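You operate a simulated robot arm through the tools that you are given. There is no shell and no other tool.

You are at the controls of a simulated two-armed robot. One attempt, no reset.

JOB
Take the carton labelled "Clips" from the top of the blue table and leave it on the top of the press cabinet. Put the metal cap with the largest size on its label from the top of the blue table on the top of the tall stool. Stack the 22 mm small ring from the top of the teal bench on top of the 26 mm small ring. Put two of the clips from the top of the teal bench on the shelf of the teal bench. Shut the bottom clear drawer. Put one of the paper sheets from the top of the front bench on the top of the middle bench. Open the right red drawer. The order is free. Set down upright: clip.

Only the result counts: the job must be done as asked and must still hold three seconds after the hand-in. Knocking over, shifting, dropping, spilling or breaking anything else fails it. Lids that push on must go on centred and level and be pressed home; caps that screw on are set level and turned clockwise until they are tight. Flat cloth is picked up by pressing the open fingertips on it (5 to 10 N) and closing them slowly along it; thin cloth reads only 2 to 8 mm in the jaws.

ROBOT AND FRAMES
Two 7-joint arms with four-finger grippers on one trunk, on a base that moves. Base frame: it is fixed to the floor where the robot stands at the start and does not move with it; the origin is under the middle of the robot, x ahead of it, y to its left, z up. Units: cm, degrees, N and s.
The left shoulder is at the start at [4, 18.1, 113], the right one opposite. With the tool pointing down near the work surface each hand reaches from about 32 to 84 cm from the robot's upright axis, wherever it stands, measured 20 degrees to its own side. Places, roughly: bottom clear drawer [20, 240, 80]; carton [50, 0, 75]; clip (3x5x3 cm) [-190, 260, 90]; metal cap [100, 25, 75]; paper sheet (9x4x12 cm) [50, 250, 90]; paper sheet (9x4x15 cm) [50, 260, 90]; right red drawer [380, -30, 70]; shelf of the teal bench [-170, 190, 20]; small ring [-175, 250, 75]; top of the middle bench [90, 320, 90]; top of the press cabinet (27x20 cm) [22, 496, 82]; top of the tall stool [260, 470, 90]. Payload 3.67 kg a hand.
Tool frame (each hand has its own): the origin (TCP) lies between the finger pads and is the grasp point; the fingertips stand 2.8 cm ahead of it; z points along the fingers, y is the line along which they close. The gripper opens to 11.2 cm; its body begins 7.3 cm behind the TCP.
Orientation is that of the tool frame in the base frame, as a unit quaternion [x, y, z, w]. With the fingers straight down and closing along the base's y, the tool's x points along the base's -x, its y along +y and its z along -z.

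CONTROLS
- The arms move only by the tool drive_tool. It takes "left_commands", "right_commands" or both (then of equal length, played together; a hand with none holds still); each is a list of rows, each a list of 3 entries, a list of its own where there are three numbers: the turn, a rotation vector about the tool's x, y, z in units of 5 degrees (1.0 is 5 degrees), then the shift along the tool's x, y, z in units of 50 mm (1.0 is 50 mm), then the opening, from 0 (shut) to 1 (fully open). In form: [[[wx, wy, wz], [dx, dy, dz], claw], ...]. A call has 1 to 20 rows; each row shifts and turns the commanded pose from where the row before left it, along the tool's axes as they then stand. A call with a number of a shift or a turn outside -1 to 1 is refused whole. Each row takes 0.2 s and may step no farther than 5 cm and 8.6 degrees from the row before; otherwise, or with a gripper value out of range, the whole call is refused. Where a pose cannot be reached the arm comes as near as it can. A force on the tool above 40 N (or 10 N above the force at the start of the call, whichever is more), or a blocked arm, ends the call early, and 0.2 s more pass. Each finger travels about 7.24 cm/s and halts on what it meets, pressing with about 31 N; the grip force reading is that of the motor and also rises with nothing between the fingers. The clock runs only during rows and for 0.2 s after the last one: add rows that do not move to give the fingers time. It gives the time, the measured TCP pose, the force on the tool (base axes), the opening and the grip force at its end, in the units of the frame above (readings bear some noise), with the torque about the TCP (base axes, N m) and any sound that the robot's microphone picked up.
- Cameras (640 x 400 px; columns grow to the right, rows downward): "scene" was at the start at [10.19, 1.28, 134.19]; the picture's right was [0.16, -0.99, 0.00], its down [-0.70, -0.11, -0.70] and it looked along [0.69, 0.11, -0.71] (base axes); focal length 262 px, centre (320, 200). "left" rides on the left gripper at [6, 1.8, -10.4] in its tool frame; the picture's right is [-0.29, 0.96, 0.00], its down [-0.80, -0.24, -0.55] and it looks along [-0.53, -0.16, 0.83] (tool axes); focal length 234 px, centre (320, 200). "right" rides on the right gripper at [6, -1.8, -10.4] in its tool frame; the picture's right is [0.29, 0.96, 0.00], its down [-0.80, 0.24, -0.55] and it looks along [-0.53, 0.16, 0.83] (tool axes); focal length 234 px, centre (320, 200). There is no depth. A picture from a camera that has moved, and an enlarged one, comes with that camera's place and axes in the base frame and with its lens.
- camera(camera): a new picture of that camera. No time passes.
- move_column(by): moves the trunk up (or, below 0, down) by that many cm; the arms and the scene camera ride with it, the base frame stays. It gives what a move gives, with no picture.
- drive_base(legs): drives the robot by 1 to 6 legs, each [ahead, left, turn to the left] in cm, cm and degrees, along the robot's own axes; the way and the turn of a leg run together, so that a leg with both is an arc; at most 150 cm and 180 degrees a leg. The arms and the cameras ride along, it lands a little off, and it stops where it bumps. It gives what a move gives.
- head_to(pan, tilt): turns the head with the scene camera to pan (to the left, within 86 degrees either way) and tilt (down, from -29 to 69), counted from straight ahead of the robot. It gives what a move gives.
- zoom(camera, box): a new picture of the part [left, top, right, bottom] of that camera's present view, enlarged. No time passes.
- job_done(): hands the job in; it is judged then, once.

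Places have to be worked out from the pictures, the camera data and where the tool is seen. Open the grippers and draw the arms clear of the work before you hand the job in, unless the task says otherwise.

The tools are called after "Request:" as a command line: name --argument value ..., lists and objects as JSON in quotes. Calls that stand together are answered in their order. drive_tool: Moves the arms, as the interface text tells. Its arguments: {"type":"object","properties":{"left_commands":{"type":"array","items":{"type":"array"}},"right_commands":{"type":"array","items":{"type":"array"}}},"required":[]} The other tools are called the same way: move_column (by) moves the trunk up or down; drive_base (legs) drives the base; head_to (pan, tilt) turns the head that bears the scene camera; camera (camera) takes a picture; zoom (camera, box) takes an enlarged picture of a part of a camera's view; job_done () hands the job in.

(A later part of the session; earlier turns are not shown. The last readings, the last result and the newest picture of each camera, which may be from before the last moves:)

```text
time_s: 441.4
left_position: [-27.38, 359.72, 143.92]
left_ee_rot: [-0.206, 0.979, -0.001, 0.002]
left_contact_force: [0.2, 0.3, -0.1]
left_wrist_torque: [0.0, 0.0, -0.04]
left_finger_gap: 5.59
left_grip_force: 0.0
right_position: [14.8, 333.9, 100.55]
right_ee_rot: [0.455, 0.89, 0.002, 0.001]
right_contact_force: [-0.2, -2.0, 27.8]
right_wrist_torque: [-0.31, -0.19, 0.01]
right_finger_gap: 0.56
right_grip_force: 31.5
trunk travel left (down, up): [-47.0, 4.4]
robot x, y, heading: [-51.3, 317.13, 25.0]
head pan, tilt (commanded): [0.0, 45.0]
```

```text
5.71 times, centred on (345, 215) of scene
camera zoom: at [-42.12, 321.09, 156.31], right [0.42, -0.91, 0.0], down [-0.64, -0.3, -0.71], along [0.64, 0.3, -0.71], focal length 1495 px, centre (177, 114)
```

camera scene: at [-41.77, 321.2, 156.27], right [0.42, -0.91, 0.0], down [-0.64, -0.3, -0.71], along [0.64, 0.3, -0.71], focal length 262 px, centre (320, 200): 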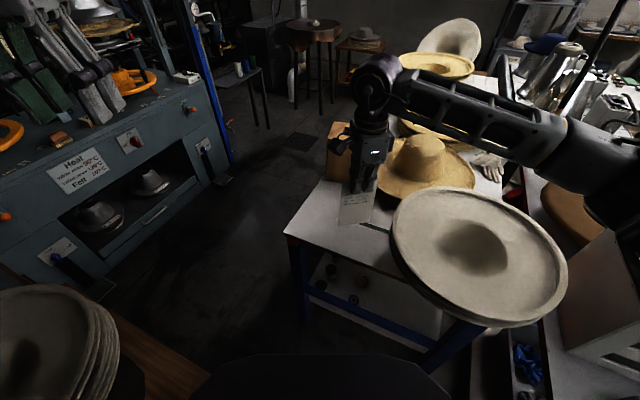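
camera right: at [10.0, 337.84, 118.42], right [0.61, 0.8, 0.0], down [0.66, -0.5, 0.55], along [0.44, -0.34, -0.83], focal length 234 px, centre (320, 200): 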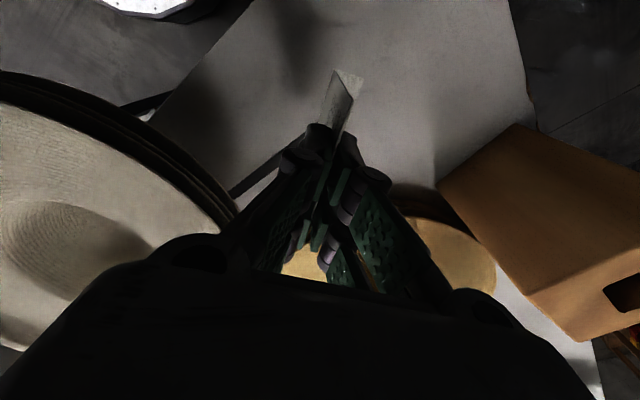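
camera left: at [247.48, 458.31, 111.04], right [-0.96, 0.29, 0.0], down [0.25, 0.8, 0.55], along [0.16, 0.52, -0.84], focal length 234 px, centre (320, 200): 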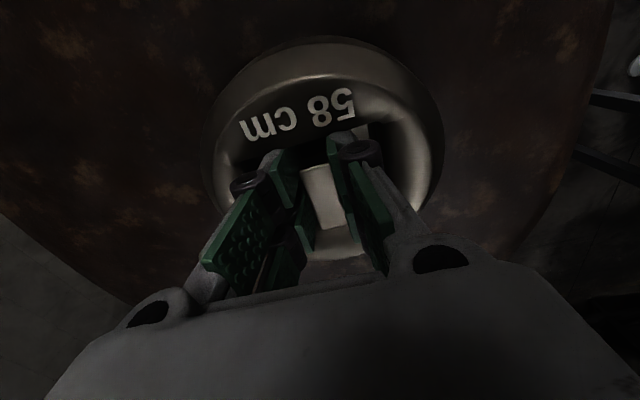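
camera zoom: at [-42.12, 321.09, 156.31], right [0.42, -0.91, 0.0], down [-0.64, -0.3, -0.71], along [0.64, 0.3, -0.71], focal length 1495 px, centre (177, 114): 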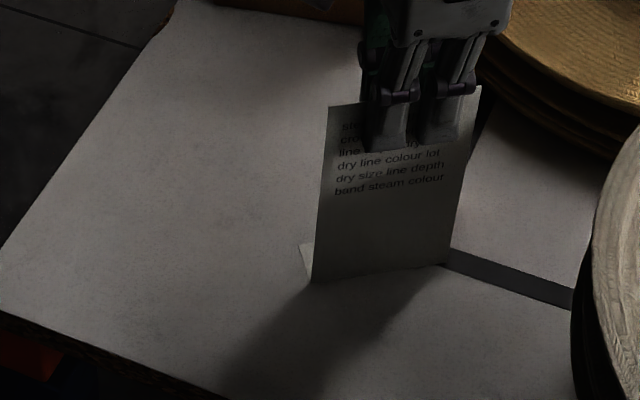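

Contact (28 N). I ease up 5 mm to unload, then open slowly.

Request:
drive_tool --right_commands '[[[0, 0, 0], [0, 0, -0.1], 0], [[0, 0, 0], [0, 0, 0], 0]]'

Request:
drive_tool --right_commands '[[[0, 0, 0], [0, 0, 0], 0.08], [[0, 0, 0], [0, 0, 0], 0.16], [[0, 0, 0], [0, 0, 0], 0.24], [[0, 0, 0], [0, 0, 0], 0.32], [[0, 0, 0], [0, 0, 0], 0.36], [[0, 0, 0], [0, 0, 0], 0.36]]'

Request:
zoom --camera "scene" --box '[310, 180, 380, 250]'

```text
time_s: 442.0
left_position: [-27.18, 359.93, 143.79]
left_ee_rot: [-0.206, 0.979, -0.002, 0.001]
left_contact_force: [-0.7, -0.1, -0.5]
left_wrist_torque: [0.03, 0.0, 0.01]
left_finger_gap: 5.59
left_grip_force: 0.0
right_position: [14.88, 333.84, 100.59]
right_ee_rot: [0.455, 0.891, -0.002, -0.002]
right_contact_force: [0.1, 1.3, 7.4]
right_wrist_torque: [0.25, -0.01, 0.02]
right_finger_gap: 0.59
right_grip_force: 30.6
trunk travel left (down, up): [-47.0, 4.4]
robot x, y, heading: [-51.06, 316.92, 24.9]
head pan, tilt (commanded): [0.0, 45.0]
```

```text
time_s: 443.4
left_position: [-26.9, 359.83, 143.77]
left_ee_rot: [-0.207, 0.978, -0.001, 0.002]
left_contact_force: [0.7, 0.2, 0.0]
left_wrist_torque: [-0.01, 0.02, 0.02]
left_finger_gap: 5.59
left_grip_force: 0.1
right_position: [14.94, 333.96, 100.58]
right_ee_rot: [0.455, 0.891, -0.001, 0.0]
right_contact_force: [-0.2, -0.1, -0.2]
right_wrist_torque: [0.03, 0.0, 0.02]
right_finger_gap: 4.05
right_grip_force: 0.1
trunk travel left (down, up): [-47.0, 4.4]
robot x, y, heading: [-51.36, 316.91, 25.2]
head pan, tilt (commanded): [0.0, 45.0]
```

```text
5.71 times, centred on (345, 215) of scene
camera zoom: at [-41.77, 321.22, 156.27], right [0.42, -0.91, 0.0], down [-0.64, -0.3, -0.71], along [0.64, 0.3, -0.71], focal length 1495 px, centre (177, 114)
```

zoom: 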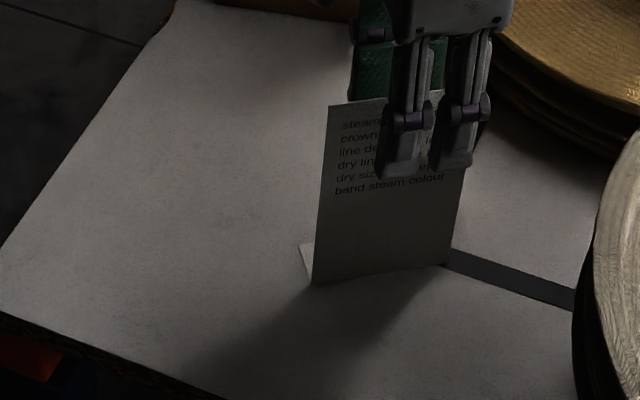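

The card stands by itself on the bench. I raise the hand straight up and pull back.

Request:
drive_tool --right_commands '[[[0, 0, 0], [0, 0, -0.2], 0.36], [[0, 0, 0], [0, 0, -0.4], 0.36], [[0, 0, 0], [0, 0, -0.6], 0.36], [[0, 0, 0], [0, 0, -0.7], 0.36], [[0, 0, 0], [0, 0, -0.7], 0.36], [[0, 0, 0], [0, 0, -0.6], 0.36], [[0, 0, 0], [0.2, -0.6, 0], 0.36], [[0, 0, 0], [0.2, -0.6, 0], 0.36], [[0, 0, 0], [0.2, -0.6, 0], 0.36], [[0, 0, 0], [0.2, -0.6, 0], 0.36], [[0, 0, 0], [0.2, -0.6, 0], 0.36], [[0, 0, 0], [0, 0, 0], 0.36]]'

Request:
camera --camera "scene"

```text
time_s: 446.0
left_position: [-26.99, 359.99, 143.66]
left_ee_rot: [-0.207, 0.978, -0.001, 0.001]
left_contact_force: [-0.5, 0.8, -0.1]
left_wrist_torque: [-0.03, 0.04, -0.01]
left_finger_gap: 5.57
left_grip_force: 0.0
right_position: [-0.01, 329.26, 116.66]
right_ee_rot: [0.455, 0.89, 0.0, -0.001]
right_contact_force: [-0.2, -0.3, -0.4]
right_wrist_torque: [-0.01, 0.0, 0.02]
right_finger_gap: 4.04
right_grip_force: 0.1
trunk travel left (down, up): [-47.0, 4.4]
robot x, y, heading: [-51.0, 317.04, 25.2]
head pan, tilt (commanded): [0.0, 45.0]
```

```text
taken
camera scene: at [-41.74, 321.26, 156.26], right [0.42, -0.91, 0.0], down [-0.64, -0.3, -0.71], along [0.64, 0.3, -0.71], focal length 262 px, centre (320, 200)
```

scene: 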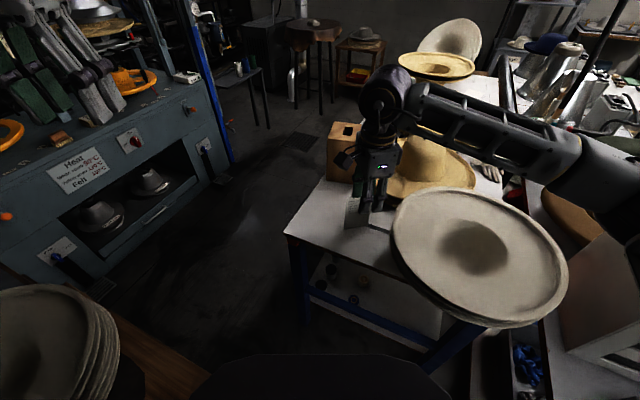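

Paper task done. Now to the teal bench: turn north, back up to y≈252, then turn west to face it.

Request:
drive_base --legs '[[0, 0, 65], [-65, 0, 0], [0, 0, 90]]'

Request:
head_to --pan 0 --tilt 35

Request:
camera --camera "scene"

```text
time_s: 457.1
left_position: [-91.1, 223.25, 143.65]
left_ee_rot: [1.0, -0.012, -0.001, -0.003]
left_contact_force: [0.0, 0.2, 0.4]
left_wrist_torque: [-0.01, 0.01, -0.03]
left_finger_gap: 5.62
left_grip_force: 0.0
right_position: [-102.62, 262.33, 116.66]
right_ee_rot: [0.77, -0.638, 0.001, -0.001]
right_contact_force: [-0.2, 0.4, -0.4]
right_wrist_torque: [-0.02, 0.01, -0.04]
right_finger_gap: 4.01
right_grip_force: 0.0
trunk travel left (down, up): [-47.0, 4.4]
robot x, y, heading: [-51.14, 251.73, 179.8]
head pan, tilt (commanded): [0.0, 45.0]
```

```text
time_s: 457.8
left_position: [-91.21, 223.37, 143.6]
left_ee_rot: [1.0, -0.011, -0.001, -0.002]
left_contact_force: [-0.1, -0.5, 0.0]
left_wrist_torque: [0.04, 0.03, -0.03]
left_finger_gap: 5.61
left_grip_force: 0.1
right_position: [-102.6, 262.38, 116.6]
right_ee_rot: [0.77, -0.638, 0.001, -0.002]
right_contact_force: [-0.1, 0.0, 0.0]
right_wrist_torque: [0.0, -0.05, -0.01]
right_finger_gap: 4.03
right_grip_force: 0.1
trunk travel left (down, up): [-47.0, 4.4]
robot x, y, heading: [-51.22, 251.99, 179.6]
head pan, tilt (commanded): [0.0, 35.0]
```

```text
taken
camera scene: at [-61.81, 251.95, 157.74], right [0.0, 1.0, 0.0], down [0.57, 0.0, -0.82], along [-0.82, 0.0, -0.57], focal length 262 px, centre (320, 200)
```

scene: 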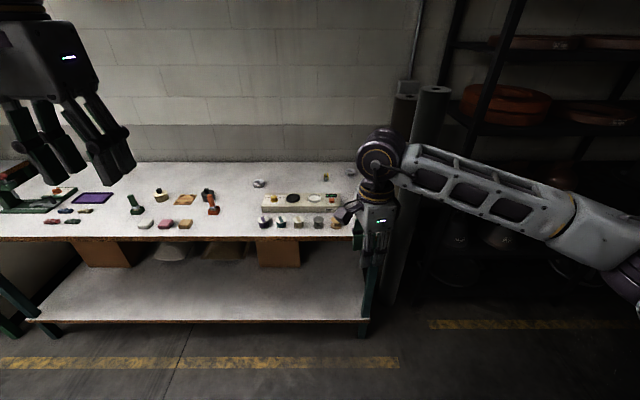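

The teal bench with its items is ahead. I zoom in on its right part to find rings and clips.

Request:
zoom --camera "scene" --box '[240, 160, 370, 250]'

Request:
zoom --camera "scene" --box '[100, 160, 250, 250]'

Request:
zoom --camera "scene" --box '[0, 150, 130, 240]'

```text
4.44 times, centred on (305, 205) of scene
camera zoom: at [-61.81, 251.95, 157.74], right [0.0, 1.0, 0.0], down [0.57, 0.0, -0.82], along [-0.82, 0.0, -0.57], focal length 1163 px, centre (387, 178)
```

zoom: 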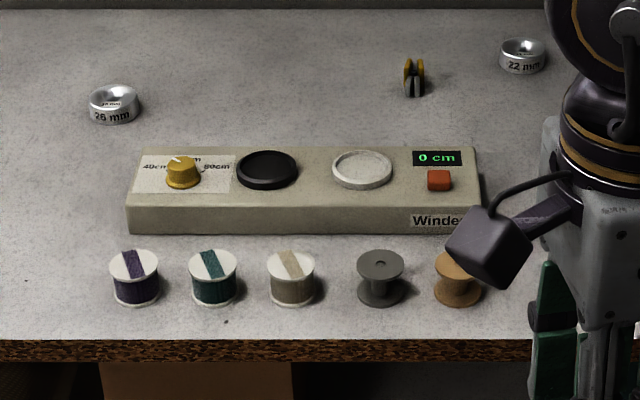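

```text
4.27 times, centred on (175, 205) of scene
camera zoom: at [-61.81, 251.95, 157.74], right [0.0, 1.0, 0.0], down [0.57, 0.0, -0.82], along [-0.82, 0.0, -0.57], focal length 1116 px, centre (939, 179)
```

zoom: 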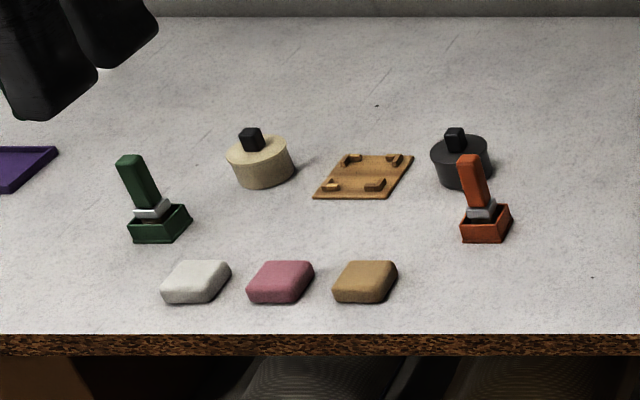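

```text
4.44 times, centred on (65, 195) of scene
camera zoom: at [-61.81, 251.95, 157.74], right [0.0, 1.0, 0.0], down [0.57, 0.0, -0.82], along [-0.82, 0.0, -0.57], focal length 1163 px, centre (1453, 222)
```

zoom: 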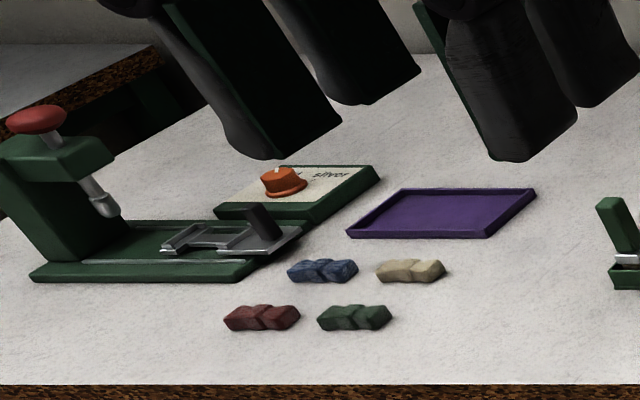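

Found: 26 mm ring (left), 22 mm ring (right, far), and one clip visible; more clips may be hidden behind my gripper. I lower the trunk 40 cm for a second view.

Request:
move_column --by -40

Request:
camera --camera "scene"

Request:
zoom --camera "scene" --box '[240, 90, 400, 190]'

```text
time_s: 461.7
left_position: [-91.12, 223.26, 103.62]
left_ee_rot: [1.0, -0.012, -0.001, -0.002]
left_contact_force: [-0.2, -0.2, -1.4]
left_wrist_torque: [0.0, -0.02, 0.01]
left_finger_gap: 5.63
left_grip_force: 0.0
right_position: [-102.55, 262.45, 76.47]
right_ee_rot: [0.771, -0.637, 0.0, -0.001]
right_contact_force: [0.5, -0.8, 0.4]
right_wrist_torque: [0.01, 0.01, 0.01]
right_finger_gap: 4.03
right_grip_force: 0.0
trunk travel left (down, up): [-7.0, 44.4]
robot x, y, heading: [-51.4, 251.96, 179.8]
head pan, tilt (commanded): [0.0, 35.0]
```

```text
taken
camera scene: at [-61.8, 251.97, 117.61], right [0.0, 1.0, 0.0], down [0.57, 0.0, -0.82], along [-0.82, 0.0, -0.57], focal length 262 px, centre (320, 200)
```

scene: 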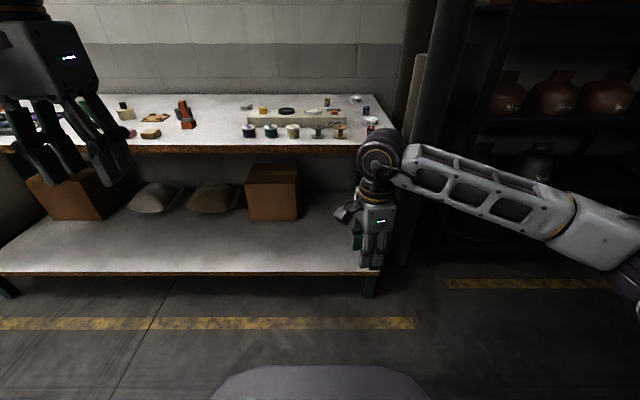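

```text
4.00 times, centred on (320, 140) of scene
camera zoom: at [-61.8, 251.97, 117.61], right [0.0, 1.0, 0.0], down [0.57, 0.0, -0.82], along [-0.82, 0.0, -0.57], focal length 1046 px, centre (320, 440)
```

zoom: 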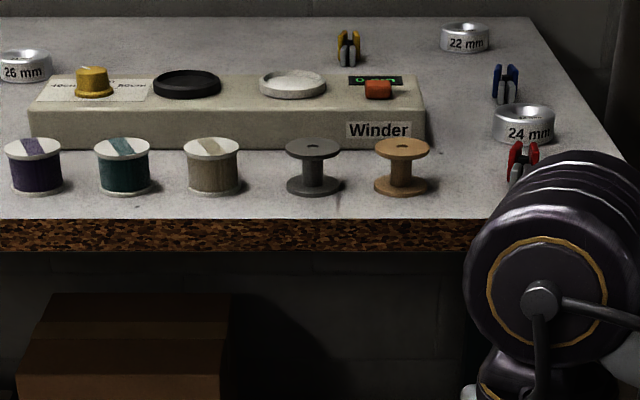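

Now all is mapped: 26 mm ring (−181, 219), 22 mm ring (−193.6, 269.4), clips yellow (−187, 255), blue (−170, 271), red (−148.5, 269); bench edge x≈−141.7, z≈83.7. I raise the trunk and turn the right hand to its standard yaw.

Request:
move_column --by 18

Request:
drive_tool --right_commands '[[[0, 0, -1], [0, 0, -0.3], 0.5], [[0, 0, -1], [0, 0, -0.3], 0.5], [[0, 0, -1], [0, 0, -0.3], 0.5], [[0, 0, -1], [0, 0, -0.3], 0.5], [[0, 0, -1], [0, 0, -0.3], 0.5], [[0, 0, -1], [0, 0, -0.3], 0.5], [[0, 0, -1], [0, 0, -0.3], 0.5], [[0, 0, -1], [0, 0, -0.3], 0.5], [[0, 0, -1], [0, 0, 0], 0.5], [[0, 0, -1], [0, 0, 0], 0.5], [[0, 0, -1], [0, 0, 0], 0.5], [[0, 0, -1], [0, 0, 0], 0.5], [[0, 0, -1], [0, 0, 0], 0.5], [[0, 0, -1], [0, 0, 0], 0.5], [[0, 0, -1], [0, 0, 0], 0.5], [[0, 0, -1], [0, 0, 0], 0.5], [[0, 0, 0], [0, 0, 0], 0.5]]'

Request:
drive_base --legs '[[40, 0, 0]]'

Request:
camera --camera "scene"

Request:
camera --camera "right"

```text
time_s: 463.7
left_position: [-91.26, 223.4, 121.66]
left_ee_rot: [1.0, -0.011, -0.001, -0.002]
left_contact_force: [-0.9, -0.2, -0.1]
left_wrist_torque: [0.02, 0.0, -0.06]
left_finger_gap: 5.59
left_grip_force: 0.0
right_position: [-102.65, 262.47, 94.65]
right_ee_rot: [0.77, -0.638, 0.001, 0.0]
right_contact_force: [-0.8, 0.0, 0.2]
right_wrist_torque: [0.02, -0.02, -0.01]
right_finger_gap: 4.02
right_grip_force: 0.1
trunk travel left (down, up): [-25.0, 26.4]
robot x, y, heading: [-50.84, 252.0, 180.0]
head pan, tilt (commanded): [0.0, 35.0]
```

```text
time_s: 467.3
left_position: [-91.25, 223.36, 121.62]
left_ee_rot: [1.0, -0.011, -0.001, -0.002]
left_contact_force: [0.5, 0.1, 0.0]
left_wrist_torque: [0.02, -0.05, -0.05]
left_finger_gap: 5.6
left_grip_force: 0.1
right_position: [-102.56, 262.4, 106.6]
right_ee_rot: [1.0, 0.007, 0.0, 0.0]
right_contact_force: [-0.4, -0.3, 0.1]
right_wrist_torque: [0.0, -0.04, -0.01]
right_finger_gap: 5.6
right_grip_force: 0.0
trunk travel left (down, up): [-25.0, 26.4]
robot x, y, heading: [-51.27, 252.13, 179.8]
head pan, tilt (commanded): [0.0, 35.0]
```

```text
time_s: 469.8
left_position: [-131.74, 223.54, 121.73]
left_ee_rot: [1.0, -0.013, -0.001, -0.002]
left_contact_force: [-1.2, 0.5, 0.0]
left_wrist_torque: [0.06, 0.02, -0.02]
left_finger_gap: 5.63
left_grip_force: 0.1
right_position: [-143.26, 262.72, 106.58]
right_ee_rot: [1.0, 0.005, 0.002, 0.0]
right_contact_force: [-0.1, -0.1, -0.4]
right_wrist_torque: [0.02, 0.0, 0.04]
right_finger_gap: 5.58
right_grip_force: 0.1
trunk travel left (down, up): [-25.0, 26.4]
robot x, y, heading: [-91.49, 251.99, 179.7]
head pan, tilt (commanded): [0.0, 35.0]
```

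```text
taken
camera scene: at [-102.42, 252.12, 135.73], right [0.0, 1.0, 0.0], down [0.57, 0.0, -0.82], along [-0.82, 0.0, -0.57], focal length 262 px, centre (320, 200)
```

scene: 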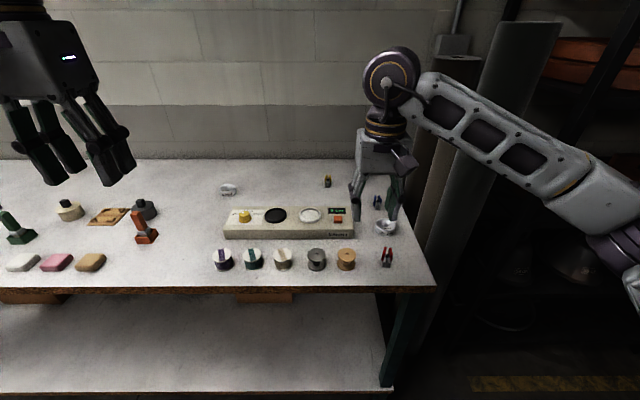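

```text
taken
camera right: at [-137.28, 264.67, 117.1], right [0.3, -0.95, 0.0], down [-0.8, -0.25, 0.55], along [-0.53, -0.17, -0.83], focal length 234 px, centre (320, 200)
```

right: 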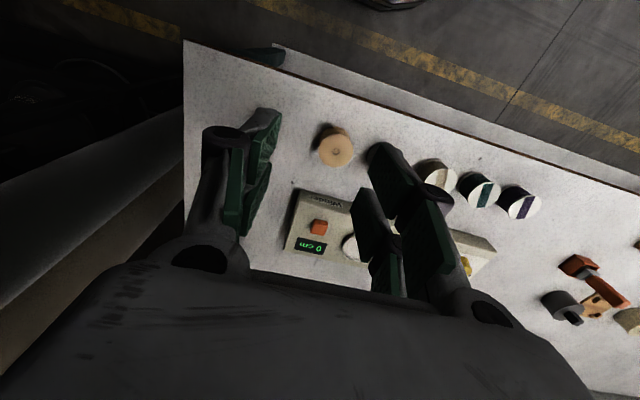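

I zoom the scene on the clips to see their shape and orientation.

Request:
zoom --camera "scene" --box '[350, 160, 420, 280]'

Request:
zoom --camera "scene" --box '[370, 235, 410, 275]'

Request:
zoom --camera "scene" --box '[305, 165, 345, 195]'

```text
3.33 times, centred on (385, 220) of scene
camera zoom: at [-102.42, 252.12, 135.73], right [0.0, 1.0, 0.0], down [0.57, 0.0, -0.82], along [-0.82, 0.0, -0.57], focal length 872 px, centre (103, 133)
```

zoom: 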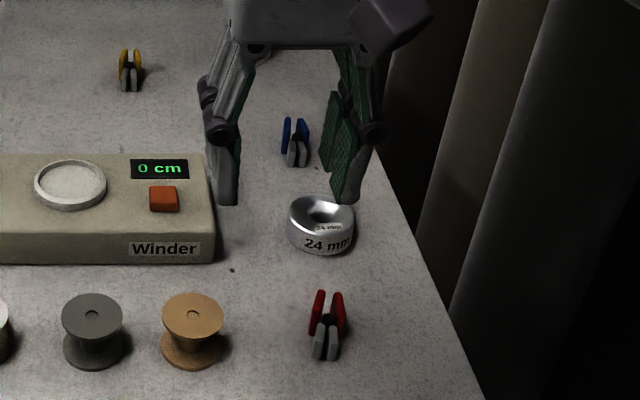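

```text
10.00 times, centred on (390, 255) of scene
camera zoom: at [-102.42, 252.12, 135.73], right [0.0, 1.0, 0.0], down [0.57, 0.0, -0.82], along [-0.82, 0.0, -0.57], focal length 2616 px, centre (-380, -350)
```

zoom: 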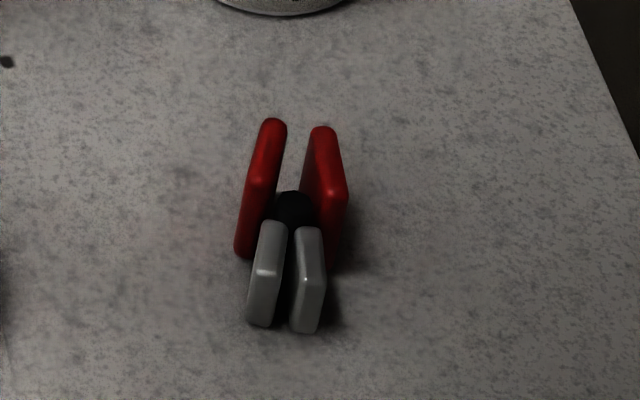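

```text
13.33 times, centred on (325, 180) of scene
camera zoom: at [-102.42, 252.12, 135.73], right [0.0, 1.0, 0.0], down [0.57, 0.0, -0.82], along [-0.82, 0.0, -0.57], focal length 3488 px, centre (253, 467)
```

zoom: 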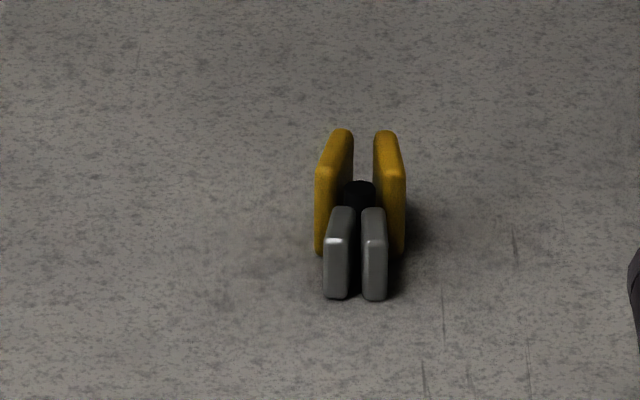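

The clips stand on edge with the coloured plates ~3 cm apart; red one at (−149.5, 269.3), long axis toward me. I position the right hand over it with 5 cm opening.

Request:
drive_tool --right_commands '[[[0, 0, 0.8], [-0.43, -0.44, 0], 0.45], [[0, 0, 0.7], [-0.43, -0.44, 0], 0.45], [[0, 0, 0], [-0.43, -0.44, 0.3], 0.45], [[0, 0, 0], [0, 0, 0.6], 0.45], [[0, 0, 0], [0, 0, 0.6], 0.45], [[0, 0, 0], [0, 0, 0.4], 0.45], [[0, 0, 0], [0, 0, 0], 0.45]]'

Request:
camera --camera "right"

Request:
zoom --camera "scene" --box '[340, 170, 440, 280]'

```text
time_s: 471.4
left_position: [-131.66, 223.59, 121.82]
left_ee_rot: [1.0, -0.013, -0.001, -0.002]
left_contact_force: [-0.2, 0.9, -0.6]
left_wrist_torque: [-0.02, -0.01, -0.02]
left_finger_gap: 5.59
left_grip_force: 0.1
right_position: [-149.16, 269.68, 97.1]
right_ee_rot: [0.998, -0.061, 0.001, 0.0]
right_contact_force: [-0.3, -0.3, -0.4]
right_wrist_torque: [0.0, 0.02, -0.03]
right_finger_gap: 5.04
right_grip_force: 0.0
trunk travel left (down, up): [-25.0, 26.4]
robot x, y, heading: [-91.79, 252.14, 179.8]
head pan, tilt (commanded): [0.0, 35.0]
```

```text
taken
camera right: at [-143.05, 270.8, 107.6], right [0.17, -0.99, 0.0], down [-0.82, -0.14, 0.55], along [-0.54, -0.09, -0.83], focal length 234 px, centre (320, 200)
```

right: 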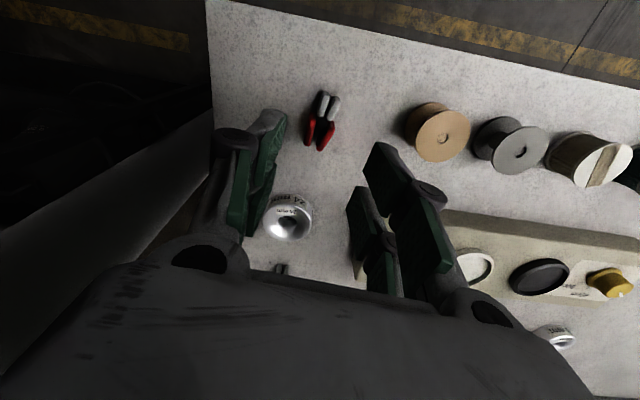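

```text
3.64 times, centred on (390, 225) of scene
camera zoom: at [-102.37, 252.1, 135.73], right [0.0, 1.0, 0.0], down [0.57, 0.0, -0.82], along [-0.82, 0.0, -0.57], focal length 951 px, centre (66, 109)
```

zoom: 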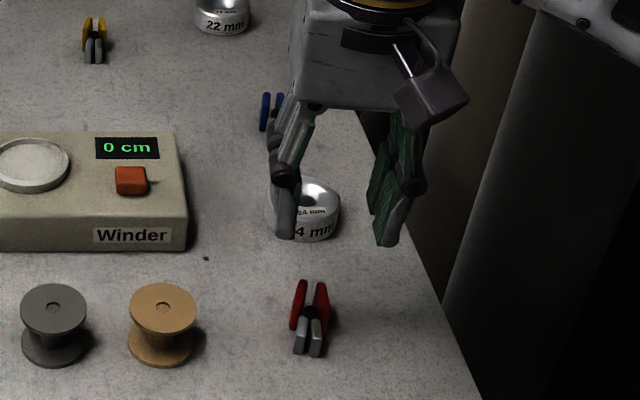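

Aligned over the red clip within a few mm. I descend to grip height.

Request:
drive_tool --right_commands '[[[0, 0, 0], [-0.12, 0, 0.5], 0.45], [[0, 0, 0], [0, 0, 0.5], 0.45], [[0, 0, 0], [0, 0, 0.5], 0.45], [[0, 0, 0], [0, 0, 0.4], 0.45], [[0, 0, 0], [0, 0, 0.08], 0.45], [[0, 0, 0], [0, 0, 0], 0.45]]'

Request:
camera --camera "right"

Request:
zoom --camera "scene" --box '[340, 170, 440, 280]'

```text
time_s: 472.8
left_position: [-131.8, 223.59, 121.77]
left_ee_rot: [1.0, -0.014, 0.0, -0.002]
left_contact_force: [0.0, -0.7, -0.5]
left_wrist_torque: [-0.02, 0.0, -0.02]
left_finger_gap: 5.61
left_grip_force: 0.1
right_position: [-149.79, 269.68, 87.22]
right_ee_rot: [0.998, -0.06, 0.001, 0.0]
right_contact_force: [0.8, -0.5, 0.5]
right_wrist_torque: [0.02, 0.0, 0.0]
right_finger_gap: 5.04
right_grip_force: 0.0
trunk travel left (down, up): [-25.0, 26.4]
robot x, y, heading: [-91.47, 251.82, 179.7]
head pan, tilt (commanded): [0.0, 35.0]
```

```text
taken
camera right: at [-143.69, 270.9, 97.66], right [0.17, -0.99, 0.0], down [-0.82, -0.14, 0.55], along [-0.54, -0.09, -0.83], focal length 234 px, centre (320, 200)
```

right: 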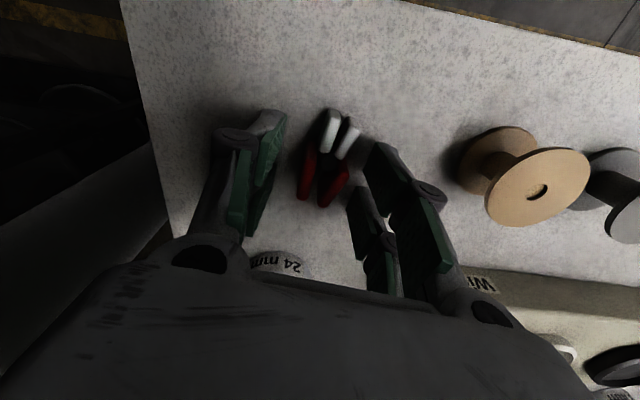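

```text
3.64 times, centred on (390, 225) of scene
camera zoom: at [-102.4, 252.13, 135.73], right [0.0, 1.0, 0.0], down [0.57, 0.0, -0.82], along [-0.82, 0.0, -0.57], focal length 951 px, centre (66, 109)
```

zoom: 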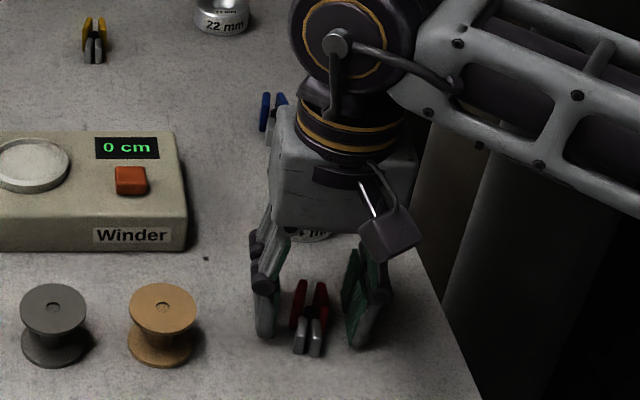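

The clip is between the fingers. I close.

Request:
drive_tool --right_commands '[[[0, 0, 0], [0, 0, 0], 0.35], [[0, 0, 0], [0, 0, 0], 0.25], [[0, 0, 0], [0, 0, 0], 0.15], [[0, 0, 0], [0, 0, 0], 0.1], [[0, 0, 0], [0, 0, 0], 0.1], [[0, 0, 0], [0, 0, 0], 0.1]]'

Request:
camera --camera "right"

```text
time_s: 474.2
left_position: [-131.82, 223.55, 121.63]
left_ee_rot: [1.0, -0.013, -0.001, -0.002]
left_contact_force: [0.0, 0.2, 0.2]
left_wrist_torque: [0.01, -0.01, -0.02]
left_finger_gap: 5.62
left_grip_force: 0.0
right_position: [-149.75, 269.75, 87.26]
right_ee_rot: [0.998, -0.06, 0.002, 0.0]
right_contact_force: [-0.2, -0.3, 0.0]
right_wrist_torque: [-0.02, -0.01, 0.02]
right_finger_gap: 2.32
right_grip_force: 31.1
trunk travel left (down, up): [-25.0, 26.4]
robot x, y, heading: [-91.62, 251.95, 179.5]
head pan, tilt (commanded): [0.0, 35.0]
```

```text
taken
camera right: at [-143.68, 270.9, 97.69], right [0.17, -0.99, 0.0], down [-0.82, -0.14, 0.55], along [-0.54, -0.09, -0.83], focal length 234 px, centre (320, 200)
```

right: 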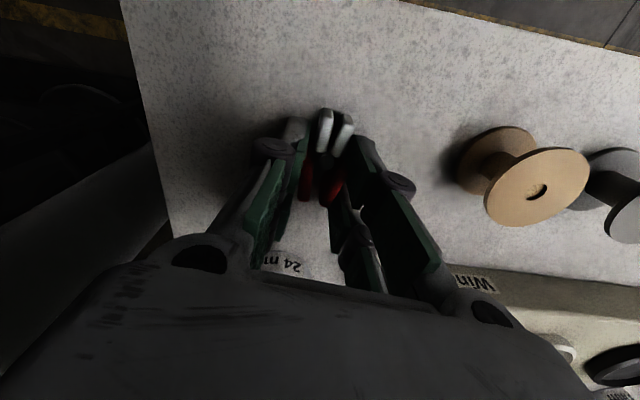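

Clip gripped (2.3 cm). I lift it, back off and shift left, then lower the trunk to reach the shelf level.

Request:
drive_tool --right_commands '[[[0, 0, 0], [0, 0, -0.3], 0.1], [[0, 0, 0], [0, 0, -0.5], 0.1], [[0, 0, 0], [0, 0, -0.8], 0.1], [[0, 0, 0], [0, 0, -0.8], 0.1], [[0, 0, 0], [0, 0, 0], 0.1]]'

Request:
drive_base --legs '[[-30, 0, 0], [0, 22, 0]]'

Request:
move_column --by -25

Request:
camera --camera "scene"

Request:
camera --camera "right"

```text
time_s: 475.4
left_position: [-131.82, 223.66, 121.78]
left_ee_rot: [1.0, -0.013, -0.001, -0.001]
left_contact_force: [0.0, 0.0, -0.2]
left_wrist_torque: [-0.01, 0.01, 0.03]
left_finger_gap: 5.63
left_grip_force: 0.0
right_position: [-149.89, 269.71, 99.3]
right_ee_rot: [0.998, -0.06, 0.001, 0.0]
right_contact_force: [-0.7, 0.5, -1.1]
right_wrist_torque: [-0.01, 0.03, 0.02]
right_finger_gap: 2.33
right_grip_force: 31.2
trunk travel left (down, up): [-25.0, 26.4]
robot x, y, heading: [-91.53, 251.98, 179.7]
head pan, tilt (commanded): [0.0, 35.0]
```

```text
time_s: 478.9
left_position: [-101.63, 201.44, 121.72]
left_ee_rot: [1.0, -0.015, -0.001, -0.002]
left_contact_force: [-0.7, -0.3, 0.4]
left_wrist_torque: [0.03, 0.0, -0.01]
left_finger_gap: 5.58
left_grip_force: 0.1
right_position: [-119.63, 247.68, 99.36]
right_ee_rot: [0.998, -0.062, 0.001, -0.001]
right_contact_force: [-0.3, 0.5, -0.9]
right_wrist_torque: [0.04, 0.01, 0.0]
right_finger_gap: 2.32
right_grip_force: 30.6
trunk travel left (down, up): [-25.0, 26.4]
robot x, y, heading: [-61.28, 230.15, 179.6]
head pan, tilt (commanded): [0.0, 35.0]
```

```text
time_s: 481.4
left_position: [-101.75, 201.52, 96.85]
left_ee_rot: [1.0, -0.014, -0.001, -0.002]
left_contact_force: [0.6, 0.9, -0.3]
left_wrist_torque: [0.02, 0.04, -0.01]
left_finger_gap: 5.62
left_grip_force: 0.0
right_position: [-119.61, 247.64, 74.44]
right_ee_rot: [0.998, -0.062, 0.001, 0.0]
right_contact_force: [0.7, -0.4, -0.2]
right_wrist_torque: [0.02, -0.01, 0.0]
right_finger_gap: 2.31
right_grip_force: 31.4
trunk travel left (down, up): [0.0, 51.4]
robot x, y, heading: [-61.48, 229.99, 179.6]
head pan, tilt (commanded): [0.0, 35.0]
```

```text
taken
camera scene: at [-72.19, 229.98, 110.8], right [0.01, 1.0, 0.0], down [0.57, 0.0, -0.82], along [-0.82, 0.01, -0.57], focal length 262 px, centre (320, 200)
```

scene: 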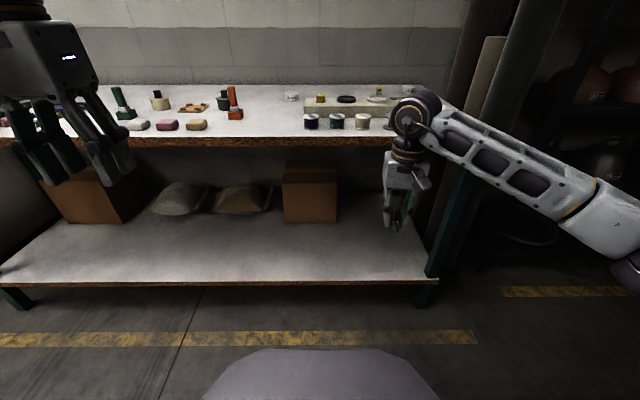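

```text
taken
camera right: at [-113.48, 248.81, 84.8], right [0.17, -0.99, 0.0], down [-0.82, -0.14, 0.55], along [-0.54, -0.09, -0.83], focal length 234 px, centre (320, 200)
```

right: 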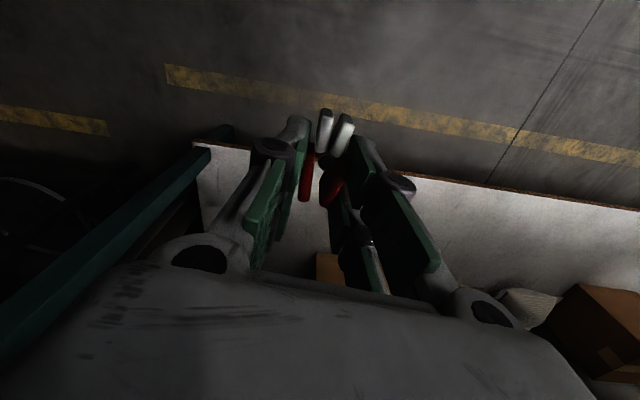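

The front of the lower shelf is free. I lower the hand to just above shelf height in the open, in front of the bench.

Request:
drive_tool --right_commands '[[[0, 0, 0], [0, 0, 0.8], 0.1], [[0, 0, 0], [0, 0, 0.8], 0.1], [[0, 0, 0], [0, 0, 0.8], 0.1], [[0, 0, 0], [0, 0, 0.8], 0.1], [[0, 0, 0], [0, 0, 0.8], 0.1], [[0, 0, 0], [0, 0, 0.8], 0.1], [[0, 0, 0], [0, 0, 0.8], 0.1], [[0, 0, 0], [0, 0, 0.8], 0.1], [[0, 0, 0], [0, 0, 0.8], 0.1], [[0, 0, 0], [0, 0, 0.8], 0.1], [[0, 0, 0], [0, 0, 0.4], 0.1], [[0, 0, 0], [0, 0, 0], 0.1]]'

Request:
camera --camera "scene"

Request:
camera --camera "right"

```text
time_s: 484.1
left_position: [-101.66, 201.57, 96.92]
left_ee_rot: [1.0, -0.015, 0.0, -0.001]
left_contact_force: [-0.5, -0.4, 0.4]
left_wrist_torque: [0.0, 0.01, -0.05]
left_finger_gap: 5.58
left_grip_force: 0.1
right_position: [-119.45, 247.64, 32.36]
right_ee_rot: [0.998, -0.061, 0.001, 0.0]
right_contact_force: [-0.5, -0.1, -0.9]
right_wrist_torque: [-0.02, 0.03, -0.03]
right_finger_gap: 2.34
right_grip_force: 31.3
trunk travel left (down, up): [0.0, 51.4]
robot x, y, heading: [-61.41, 229.85, 179.7]
head pan, tilt (commanded): [0.0, 35.0]
```

```text
taken
camera scene: at [-72.2, 229.98, 110.8], right [0.01, 1.0, 0.0], down [0.57, 0.0, -0.82], along [-0.82, 0.01, -0.57], focal length 262 px, centre (320, 200)
```

scene: 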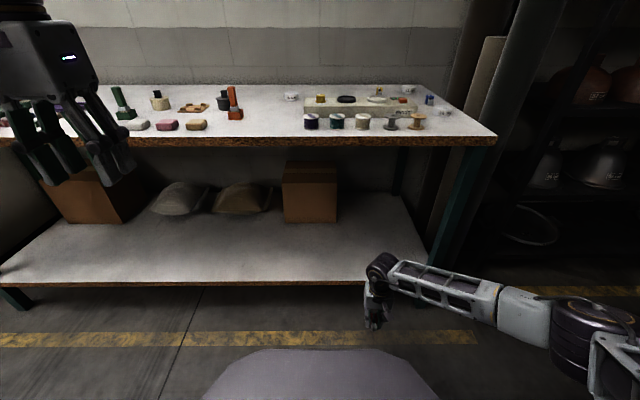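

```text
taken
camera right: at [-113.37, 248.83, 42.83], right [0.17, -0.99, 0.0], down [-0.82, -0.14, 0.55], along [-0.54, -0.09, -0.83], focal length 234 px, centre (320, 200)
```

right: 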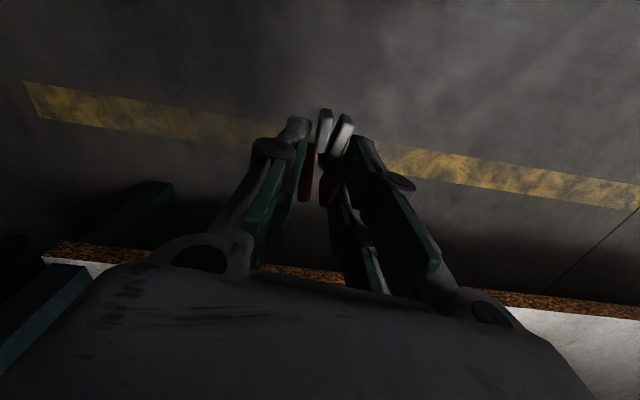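

Hand is at shelf height in front of the bench. I shift left 15 cm (away from the bench leg) and drive forward so the clip goes over the shelf.

Request:
drive_base --legs '[[0, 15, 0], [20, 0, 0]]'

Request:
camera --camera "scene"

Request:
camera --camera "right"

```text
time_s: 486.7
left_position: [-122.07, 186.66, 96.83]
left_ee_rot: [1.0, -0.014, 0.0, -0.001]
left_contact_force: [0.0, -0.2, 0.3]
left_wrist_torque: [0.03, -0.02, -0.02]
left_finger_gap: 5.62
left_grip_force: 0.0
right_position: [-139.67, 232.87, 32.39]
right_ee_rot: [0.998, -0.061, 0.001, 0.0]
right_contact_force: [-0.1, -0.5, -0.3]
right_wrist_torque: [0.01, 0.0, 0.02]
right_finger_gap: 2.3
right_grip_force: 31.2
trunk travel left (down, up): [0.0, 51.4]
robot x, y, heading: [-81.46, 215.61, 179.5]
head pan, tilt (commanded): [0.0, 35.0]
```

```text
taken
camera scene: at [-92.53, 215.19, 110.78], right [0.01, 1.0, 0.0], down [0.57, 0.0, -0.82], along [-0.82, 0.01, -0.57], focal length 262 px, centre (320, 200)
```

scene: 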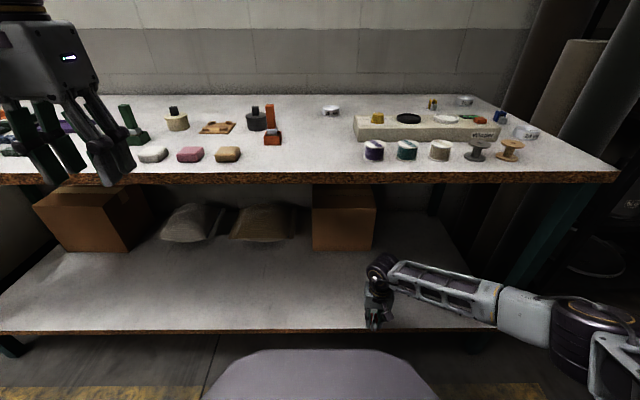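

```text
taken
camera right: at [-133.64, 234.03, 42.8], right [0.17, -0.99, 0.0], down [-0.82, -0.14, 0.55], along [-0.54, -0.09, -0.83], focal length 234 px, centre (320, 200)
```

right: 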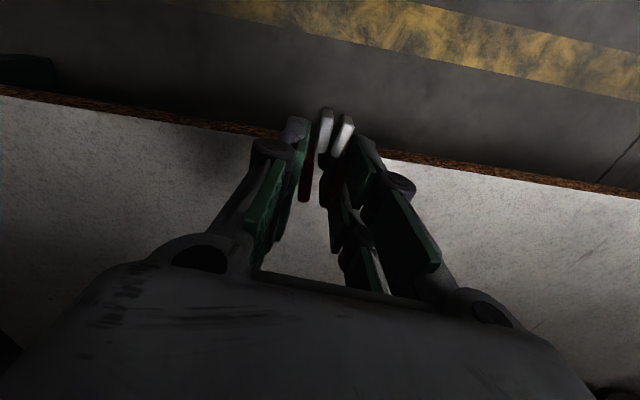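

Edge of the shelf is right beneath the clip. I drive 13 cm further in.

Request:
drive_base --legs '[[13, 0, 0]]'

Request:
camera --camera "right"

Request:
zoom --camera "scene" --box '[300, 220, 460, 340]'

```text
time_s: 488.0
left_position: [-134.99, 186.74, 96.7]
left_ee_rot: [1.0, -0.014, 0.0, -0.001]
left_contact_force: [-0.7, 0.2, -0.3]
left_wrist_torque: [-0.01, -0.06, 0.01]
left_finger_gap: 5.61
left_grip_force: 0.0
right_position: [-152.63, 232.96, 32.32]
right_ee_rot: [0.998, -0.061, 0.002, 0.0]
right_contact_force: [-0.1, -0.4, -1.9]
right_wrist_torque: [0.01, -0.01, -0.01]
right_finger_gap: 2.32
right_grip_force: 31.8
trunk travel left (down, up): [0.0, 51.4]
robot x, y, heading: [-94.68, 214.9, 179.7]
head pan, tilt (commanded): [0.0, 35.0]
```

```text
taken
camera right: at [-146.57, 234.13, 42.78], right [0.17, -0.99, 0.0], down [-0.82, -0.14, 0.55], along [-0.54, -0.09, -0.83], focal length 234 px, centre (320, 200)
```

right: 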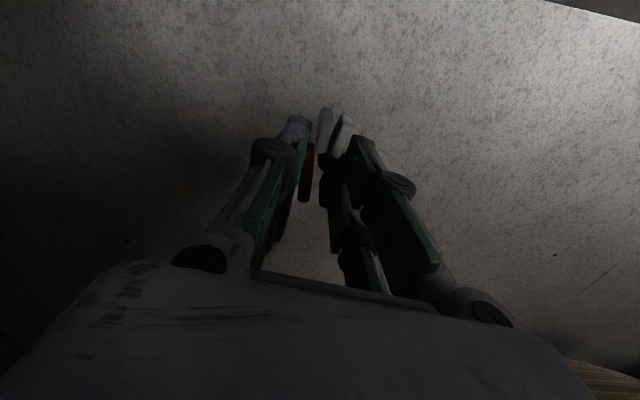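

```text
3.33 times, centred on (380, 280) of scene
camera zoom: at [-105.49, 215.29, 110.78], right [0.01, 1.0, 0.0], down [0.57, 0.0, -0.82], along [-0.82, 0.01, -0.57], focal length 872 px, centre (120, -67)
```

zoom: 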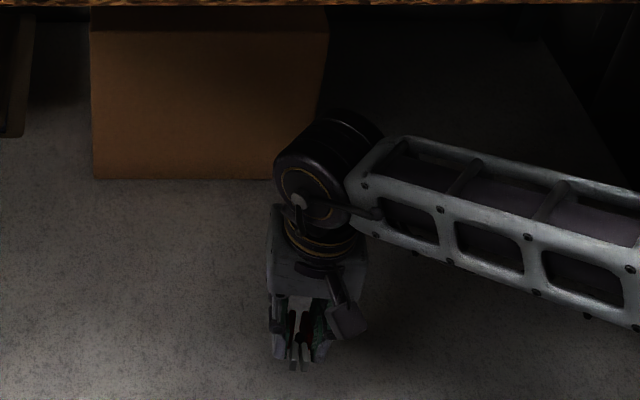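

The clip is over the shelf. I lower slowly until it touches.

Request:
drive_tool --right_commands '[[[0, 0, 0], [0, 0, 0.4], 0.1], [[0, 0, 0], [0, 0, 0.3], 0.1], [[0, 0, 0], [0, 0, 0.2], 0.1], [[0, 0, 0], [0, 0, 0], 0.1]]'

Request:
drive_tool --right_commands '[[[0, 0, 0], [0, 0, 0.1], 0.1], [[0, 0, 0], [0, 0, 0.08], 0.1], [[0, 0, 0], [0, 0, 0], 0.1]]'

```text
time_s: 489.0
left_position: [-134.92, 186.93, 96.72]
left_ee_rot: [1.0, -0.015, -0.001, 0.0]
left_contact_force: [0.8, 0.2, 0.4]
left_wrist_torque: [-0.02, -0.03, -0.03]
left_finger_gap: 5.58
left_grip_force: 0.2
right_position: [-152.63, 232.94, 27.89]
right_ee_rot: [0.998, -0.061, 0.001, 0.001]
right_contact_force: [0.6, -0.8, -0.5]
right_wrist_torque: [0.0, -0.02, -0.03]
right_finger_gap: 2.31
right_grip_force: 30.7
trunk travel left (down, up): [0.0, 51.4]
robot x, y, heading: [-95.04, 215.15, 179.6]
head pan, tilt (commanded): [0.0, 35.0]
```

```text
time_s: 489.8
left_position: [-134.81, 186.88, 96.75]
left_ee_rot: [1.0, -0.015, -0.001, -0.001]
left_contact_force: [-0.7, 0.3, 0.0]
left_wrist_torque: [-0.04, 0.01, 0.01]
left_finger_gap: 5.63
left_grip_force: 0.0
right_position: [-152.64, 232.98, 27.11]
right_ee_rot: [0.998, -0.061, 0.001, 0.0]
right_contact_force: [0.6, 0.5, 0.1]
right_wrist_torque: [0.01, 0.02, -0.01]
right_finger_gap: 2.33
right_grip_force: 30.9
trunk travel left (down, up): [0.0, 51.4]
robot x, y, heading: [-94.97, 214.7, 179.6]
head pan, tilt (commanded): [0.0, 35.0]
```

Request:
drive_tool --right_commands '[[[0, 0, 0], [0, 0, 0.06], 0.1], [[0, 0, 0], [0, 0, 0.06], 0.1], [[0, 0, 0], [0, 0, 0], 0.1]]'

Request:
zoom --camera "right" --box '[240, 80, 420, 260]'

```text
time_s: 490.6
left_position: [-134.9, 186.7, 96.82]
left_ee_rot: [1.0, -0.015, 0.0, -0.001]
left_contact_force: [0.4, 0.5, 0.2]
left_wrist_torque: [0.01, 0.03, 0.02]
left_finger_gap: 5.6
left_grip_force: 0.2
right_position: [-152.62, 232.92, 26.51]
right_ee_rot: [0.998, -0.061, 0.001, 0.0]
right_contact_force: [0.8, 1.2, -0.5]
right_wrist_torque: [0.0, 0.01, -0.01]
right_finger_gap: 2.33
right_grip_force: 31.2
trunk travel left (down, up): [0.0, 51.4]
robot x, y, heading: [-94.81, 215.08, 179.8]
head pan, tilt (commanded): [0.0, 35.0]
```

```text
2.22 times, centred on (330, 170) of right
camera zoom: at [-146.48, 234.11, 36.85], right [0.17, -0.99, 0.0], down [-0.82, -0.14, 0.55], along [-0.54, -0.09, -0.83], focal length 520 px, centre (298, 267)
```

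zoom: 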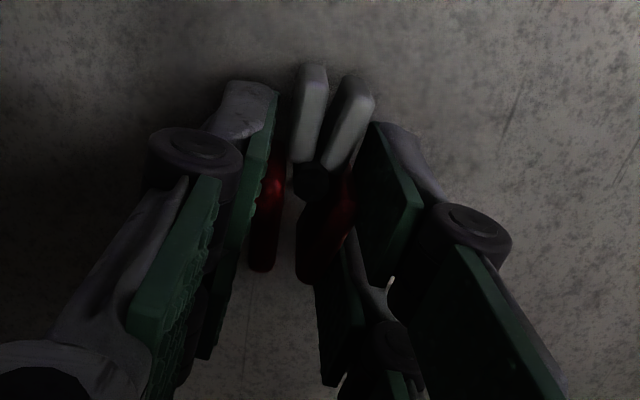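

No contact yet. I continue in 3 mm steps.

Request:
drive_tool --right_commands '[[[0, 0, 0], [0, 0, 0.06], 0.1], [[0, 0, 0], [0, 0, 0.06], 0.1], [[0, 0, 0], [0, 0, 0], 0.1]]'

```text
time_s: 491.4
left_position: [-134.95, 186.73, 96.77]
left_ee_rot: [1.0, -0.015, 0.0, -0.001]
left_contact_force: [0.4, 0.7, -0.7]
left_wrist_torque: [0.0, 0.0, 0.0]
left_finger_gap: 5.59
left_grip_force: 0.1
right_position: [-152.52, 233.01, 25.87]
right_ee_rot: [0.998, -0.061, 0.0, -0.001]
right_contact_force: [1.2, 0.2, 0.0]
right_wrist_torque: [0.02, 0.03, -0.01]
right_finger_gap: 2.3
right_grip_force: 31.3
trunk travel left (down, up): [0.0, 51.4]
robot x, y, heading: [-94.45, 215.1, 179.7]
head pan, tilt (commanded): [0.0, 35.0]
```

Request:
drive_tool --right_commands '[[[0, 0, 0], [0, 0, 0.06], 0.1], [[0, 0, 0], [0, 0, 0.06], 0.1], [[0, 0, 0], [0, 0, 0], 0.1]]'

Request:
zoom --camera "scene" --box '[320, 280, 420, 350]'

```text
time_s: 492.2
left_position: [-134.77, 186.86, 96.84]
left_ee_rot: [1.0, -0.015, 0.0, -0.001]
left_contact_force: [0.2, -0.6, -0.3]
left_wrist_torque: [-0.01, 0.01, 0.01]
left_finger_gap: 5.6
left_grip_force: 0.1
right_position: [-152.65, 232.98, 25.29]
right_ee_rot: [0.998, -0.061, 0.001, 0.0]
right_contact_force: [1.1, -0.2, 4.1]
right_wrist_torque: [0.03, -0.08, -0.04]
right_finger_gap: 2.31
right_grip_force: 30.4
trunk travel left (down, up): [0.0, 51.4]
robot x, y, heading: [-94.59, 215.34, 180.0]
head pan, tilt (commanded): [0.0, 35.0]
```

```text
5.71 times, centred on (370, 315) of scene
camera zoom: at [-105.33, 215.28, 110.8], right [0.01, 1.0, 0.0], down [0.57, 0.0, -0.82], along [-0.82, 0.01, -0.57], focal length 1495 px, centre (34, -457)
```

zoom: 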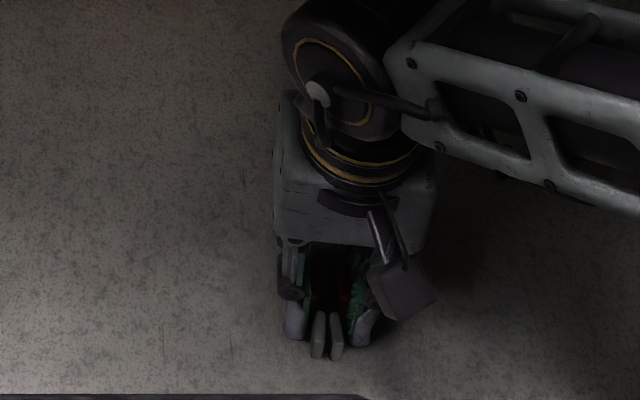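

Contact (4 N). I open the fingers and lift away.

Request:
drive_tool --right_commands '[[[0, 0, 0], [0, 0, 0], 0.2], [[0, 0, 0], [0, 0, 0], 0.28], [[0, 0, 0], [0, 0, 0], 0.36], [[0, 0, 0], [0, 0, 0], 0.45], [[0, 0, 0], [0, 0, 0], 0.45]]'

Request:
drive_tool --right_commands '[[[0, 0, 0], [0, 0, -0.3], 0.45], [[0, 0, 0], [0, 0, -0.5], 0.45], [[0, 0, 0], [0, 0, -0.6], 0.45], [[0, 0, 0], [0, 0, 0], 0.45]]'

Request:
camera --camera "right"

```text
time_s: 493.4
left_position: [-134.91, 186.83, 96.75]
left_ee_rot: [1.0, -0.015, -0.001, -0.001]
left_contact_force: [-0.1, 0.3, -0.2]
left_wrist_torque: [0.0, 0.0, 0.02]
left_finger_gap: 5.59
left_grip_force: 0.0
right_position: [-152.68, 232.93, 25.15]
right_ee_rot: [0.998, -0.061, 0.001, 0.001]
right_contact_force: [-0.2, -0.6, -0.5]
right_wrist_torque: [0.0, 0.0, 0.01]
right_finger_gap: 5.05
right_grip_force: 0.0
trunk travel left (down, up): [0.0, 51.4]
robot x, y, heading: [-94.7, 215.24, 179.8]
head pan, tilt (commanded): [0.0, 35.0]
```

```text
time_s: 494.4
left_position: [-134.87, 186.75, 96.83]
left_ee_rot: [1.0, -0.015, -0.001, -0.001]
left_contact_force: [-0.1, 1.2, 0.1]
left_wrist_torque: [0.03, 0.03, 0.01]
left_finger_gap: 5.6
left_grip_force: 0.0
right_position: [-152.53, 233.02, 32.26]
right_ee_rot: [0.998, -0.062, 0.001, 0.0]
right_contact_force: [-0.3, -0.4, 0.3]
right_wrist_torque: [0.03, -0.01, -0.01]
right_finger_gap: 5.03
right_grip_force: 0.1
trunk travel left (down, up): [0.0, 51.4]
robot x, y, heading: [-94.54, 215.11, 179.5]
head pan, tilt (commanded): [0.0, 35.0]
```

```text
taken
camera right: at [-146.46, 234.16, 42.69], right [0.17, -0.99, 0.0], down [-0.82, -0.14, 0.55], along [-0.54, -0.09, -0.83], focal length 234 px, centre (320, 200)
```

right: 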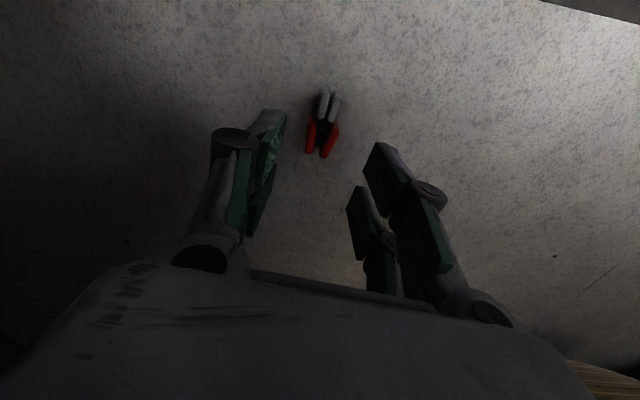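

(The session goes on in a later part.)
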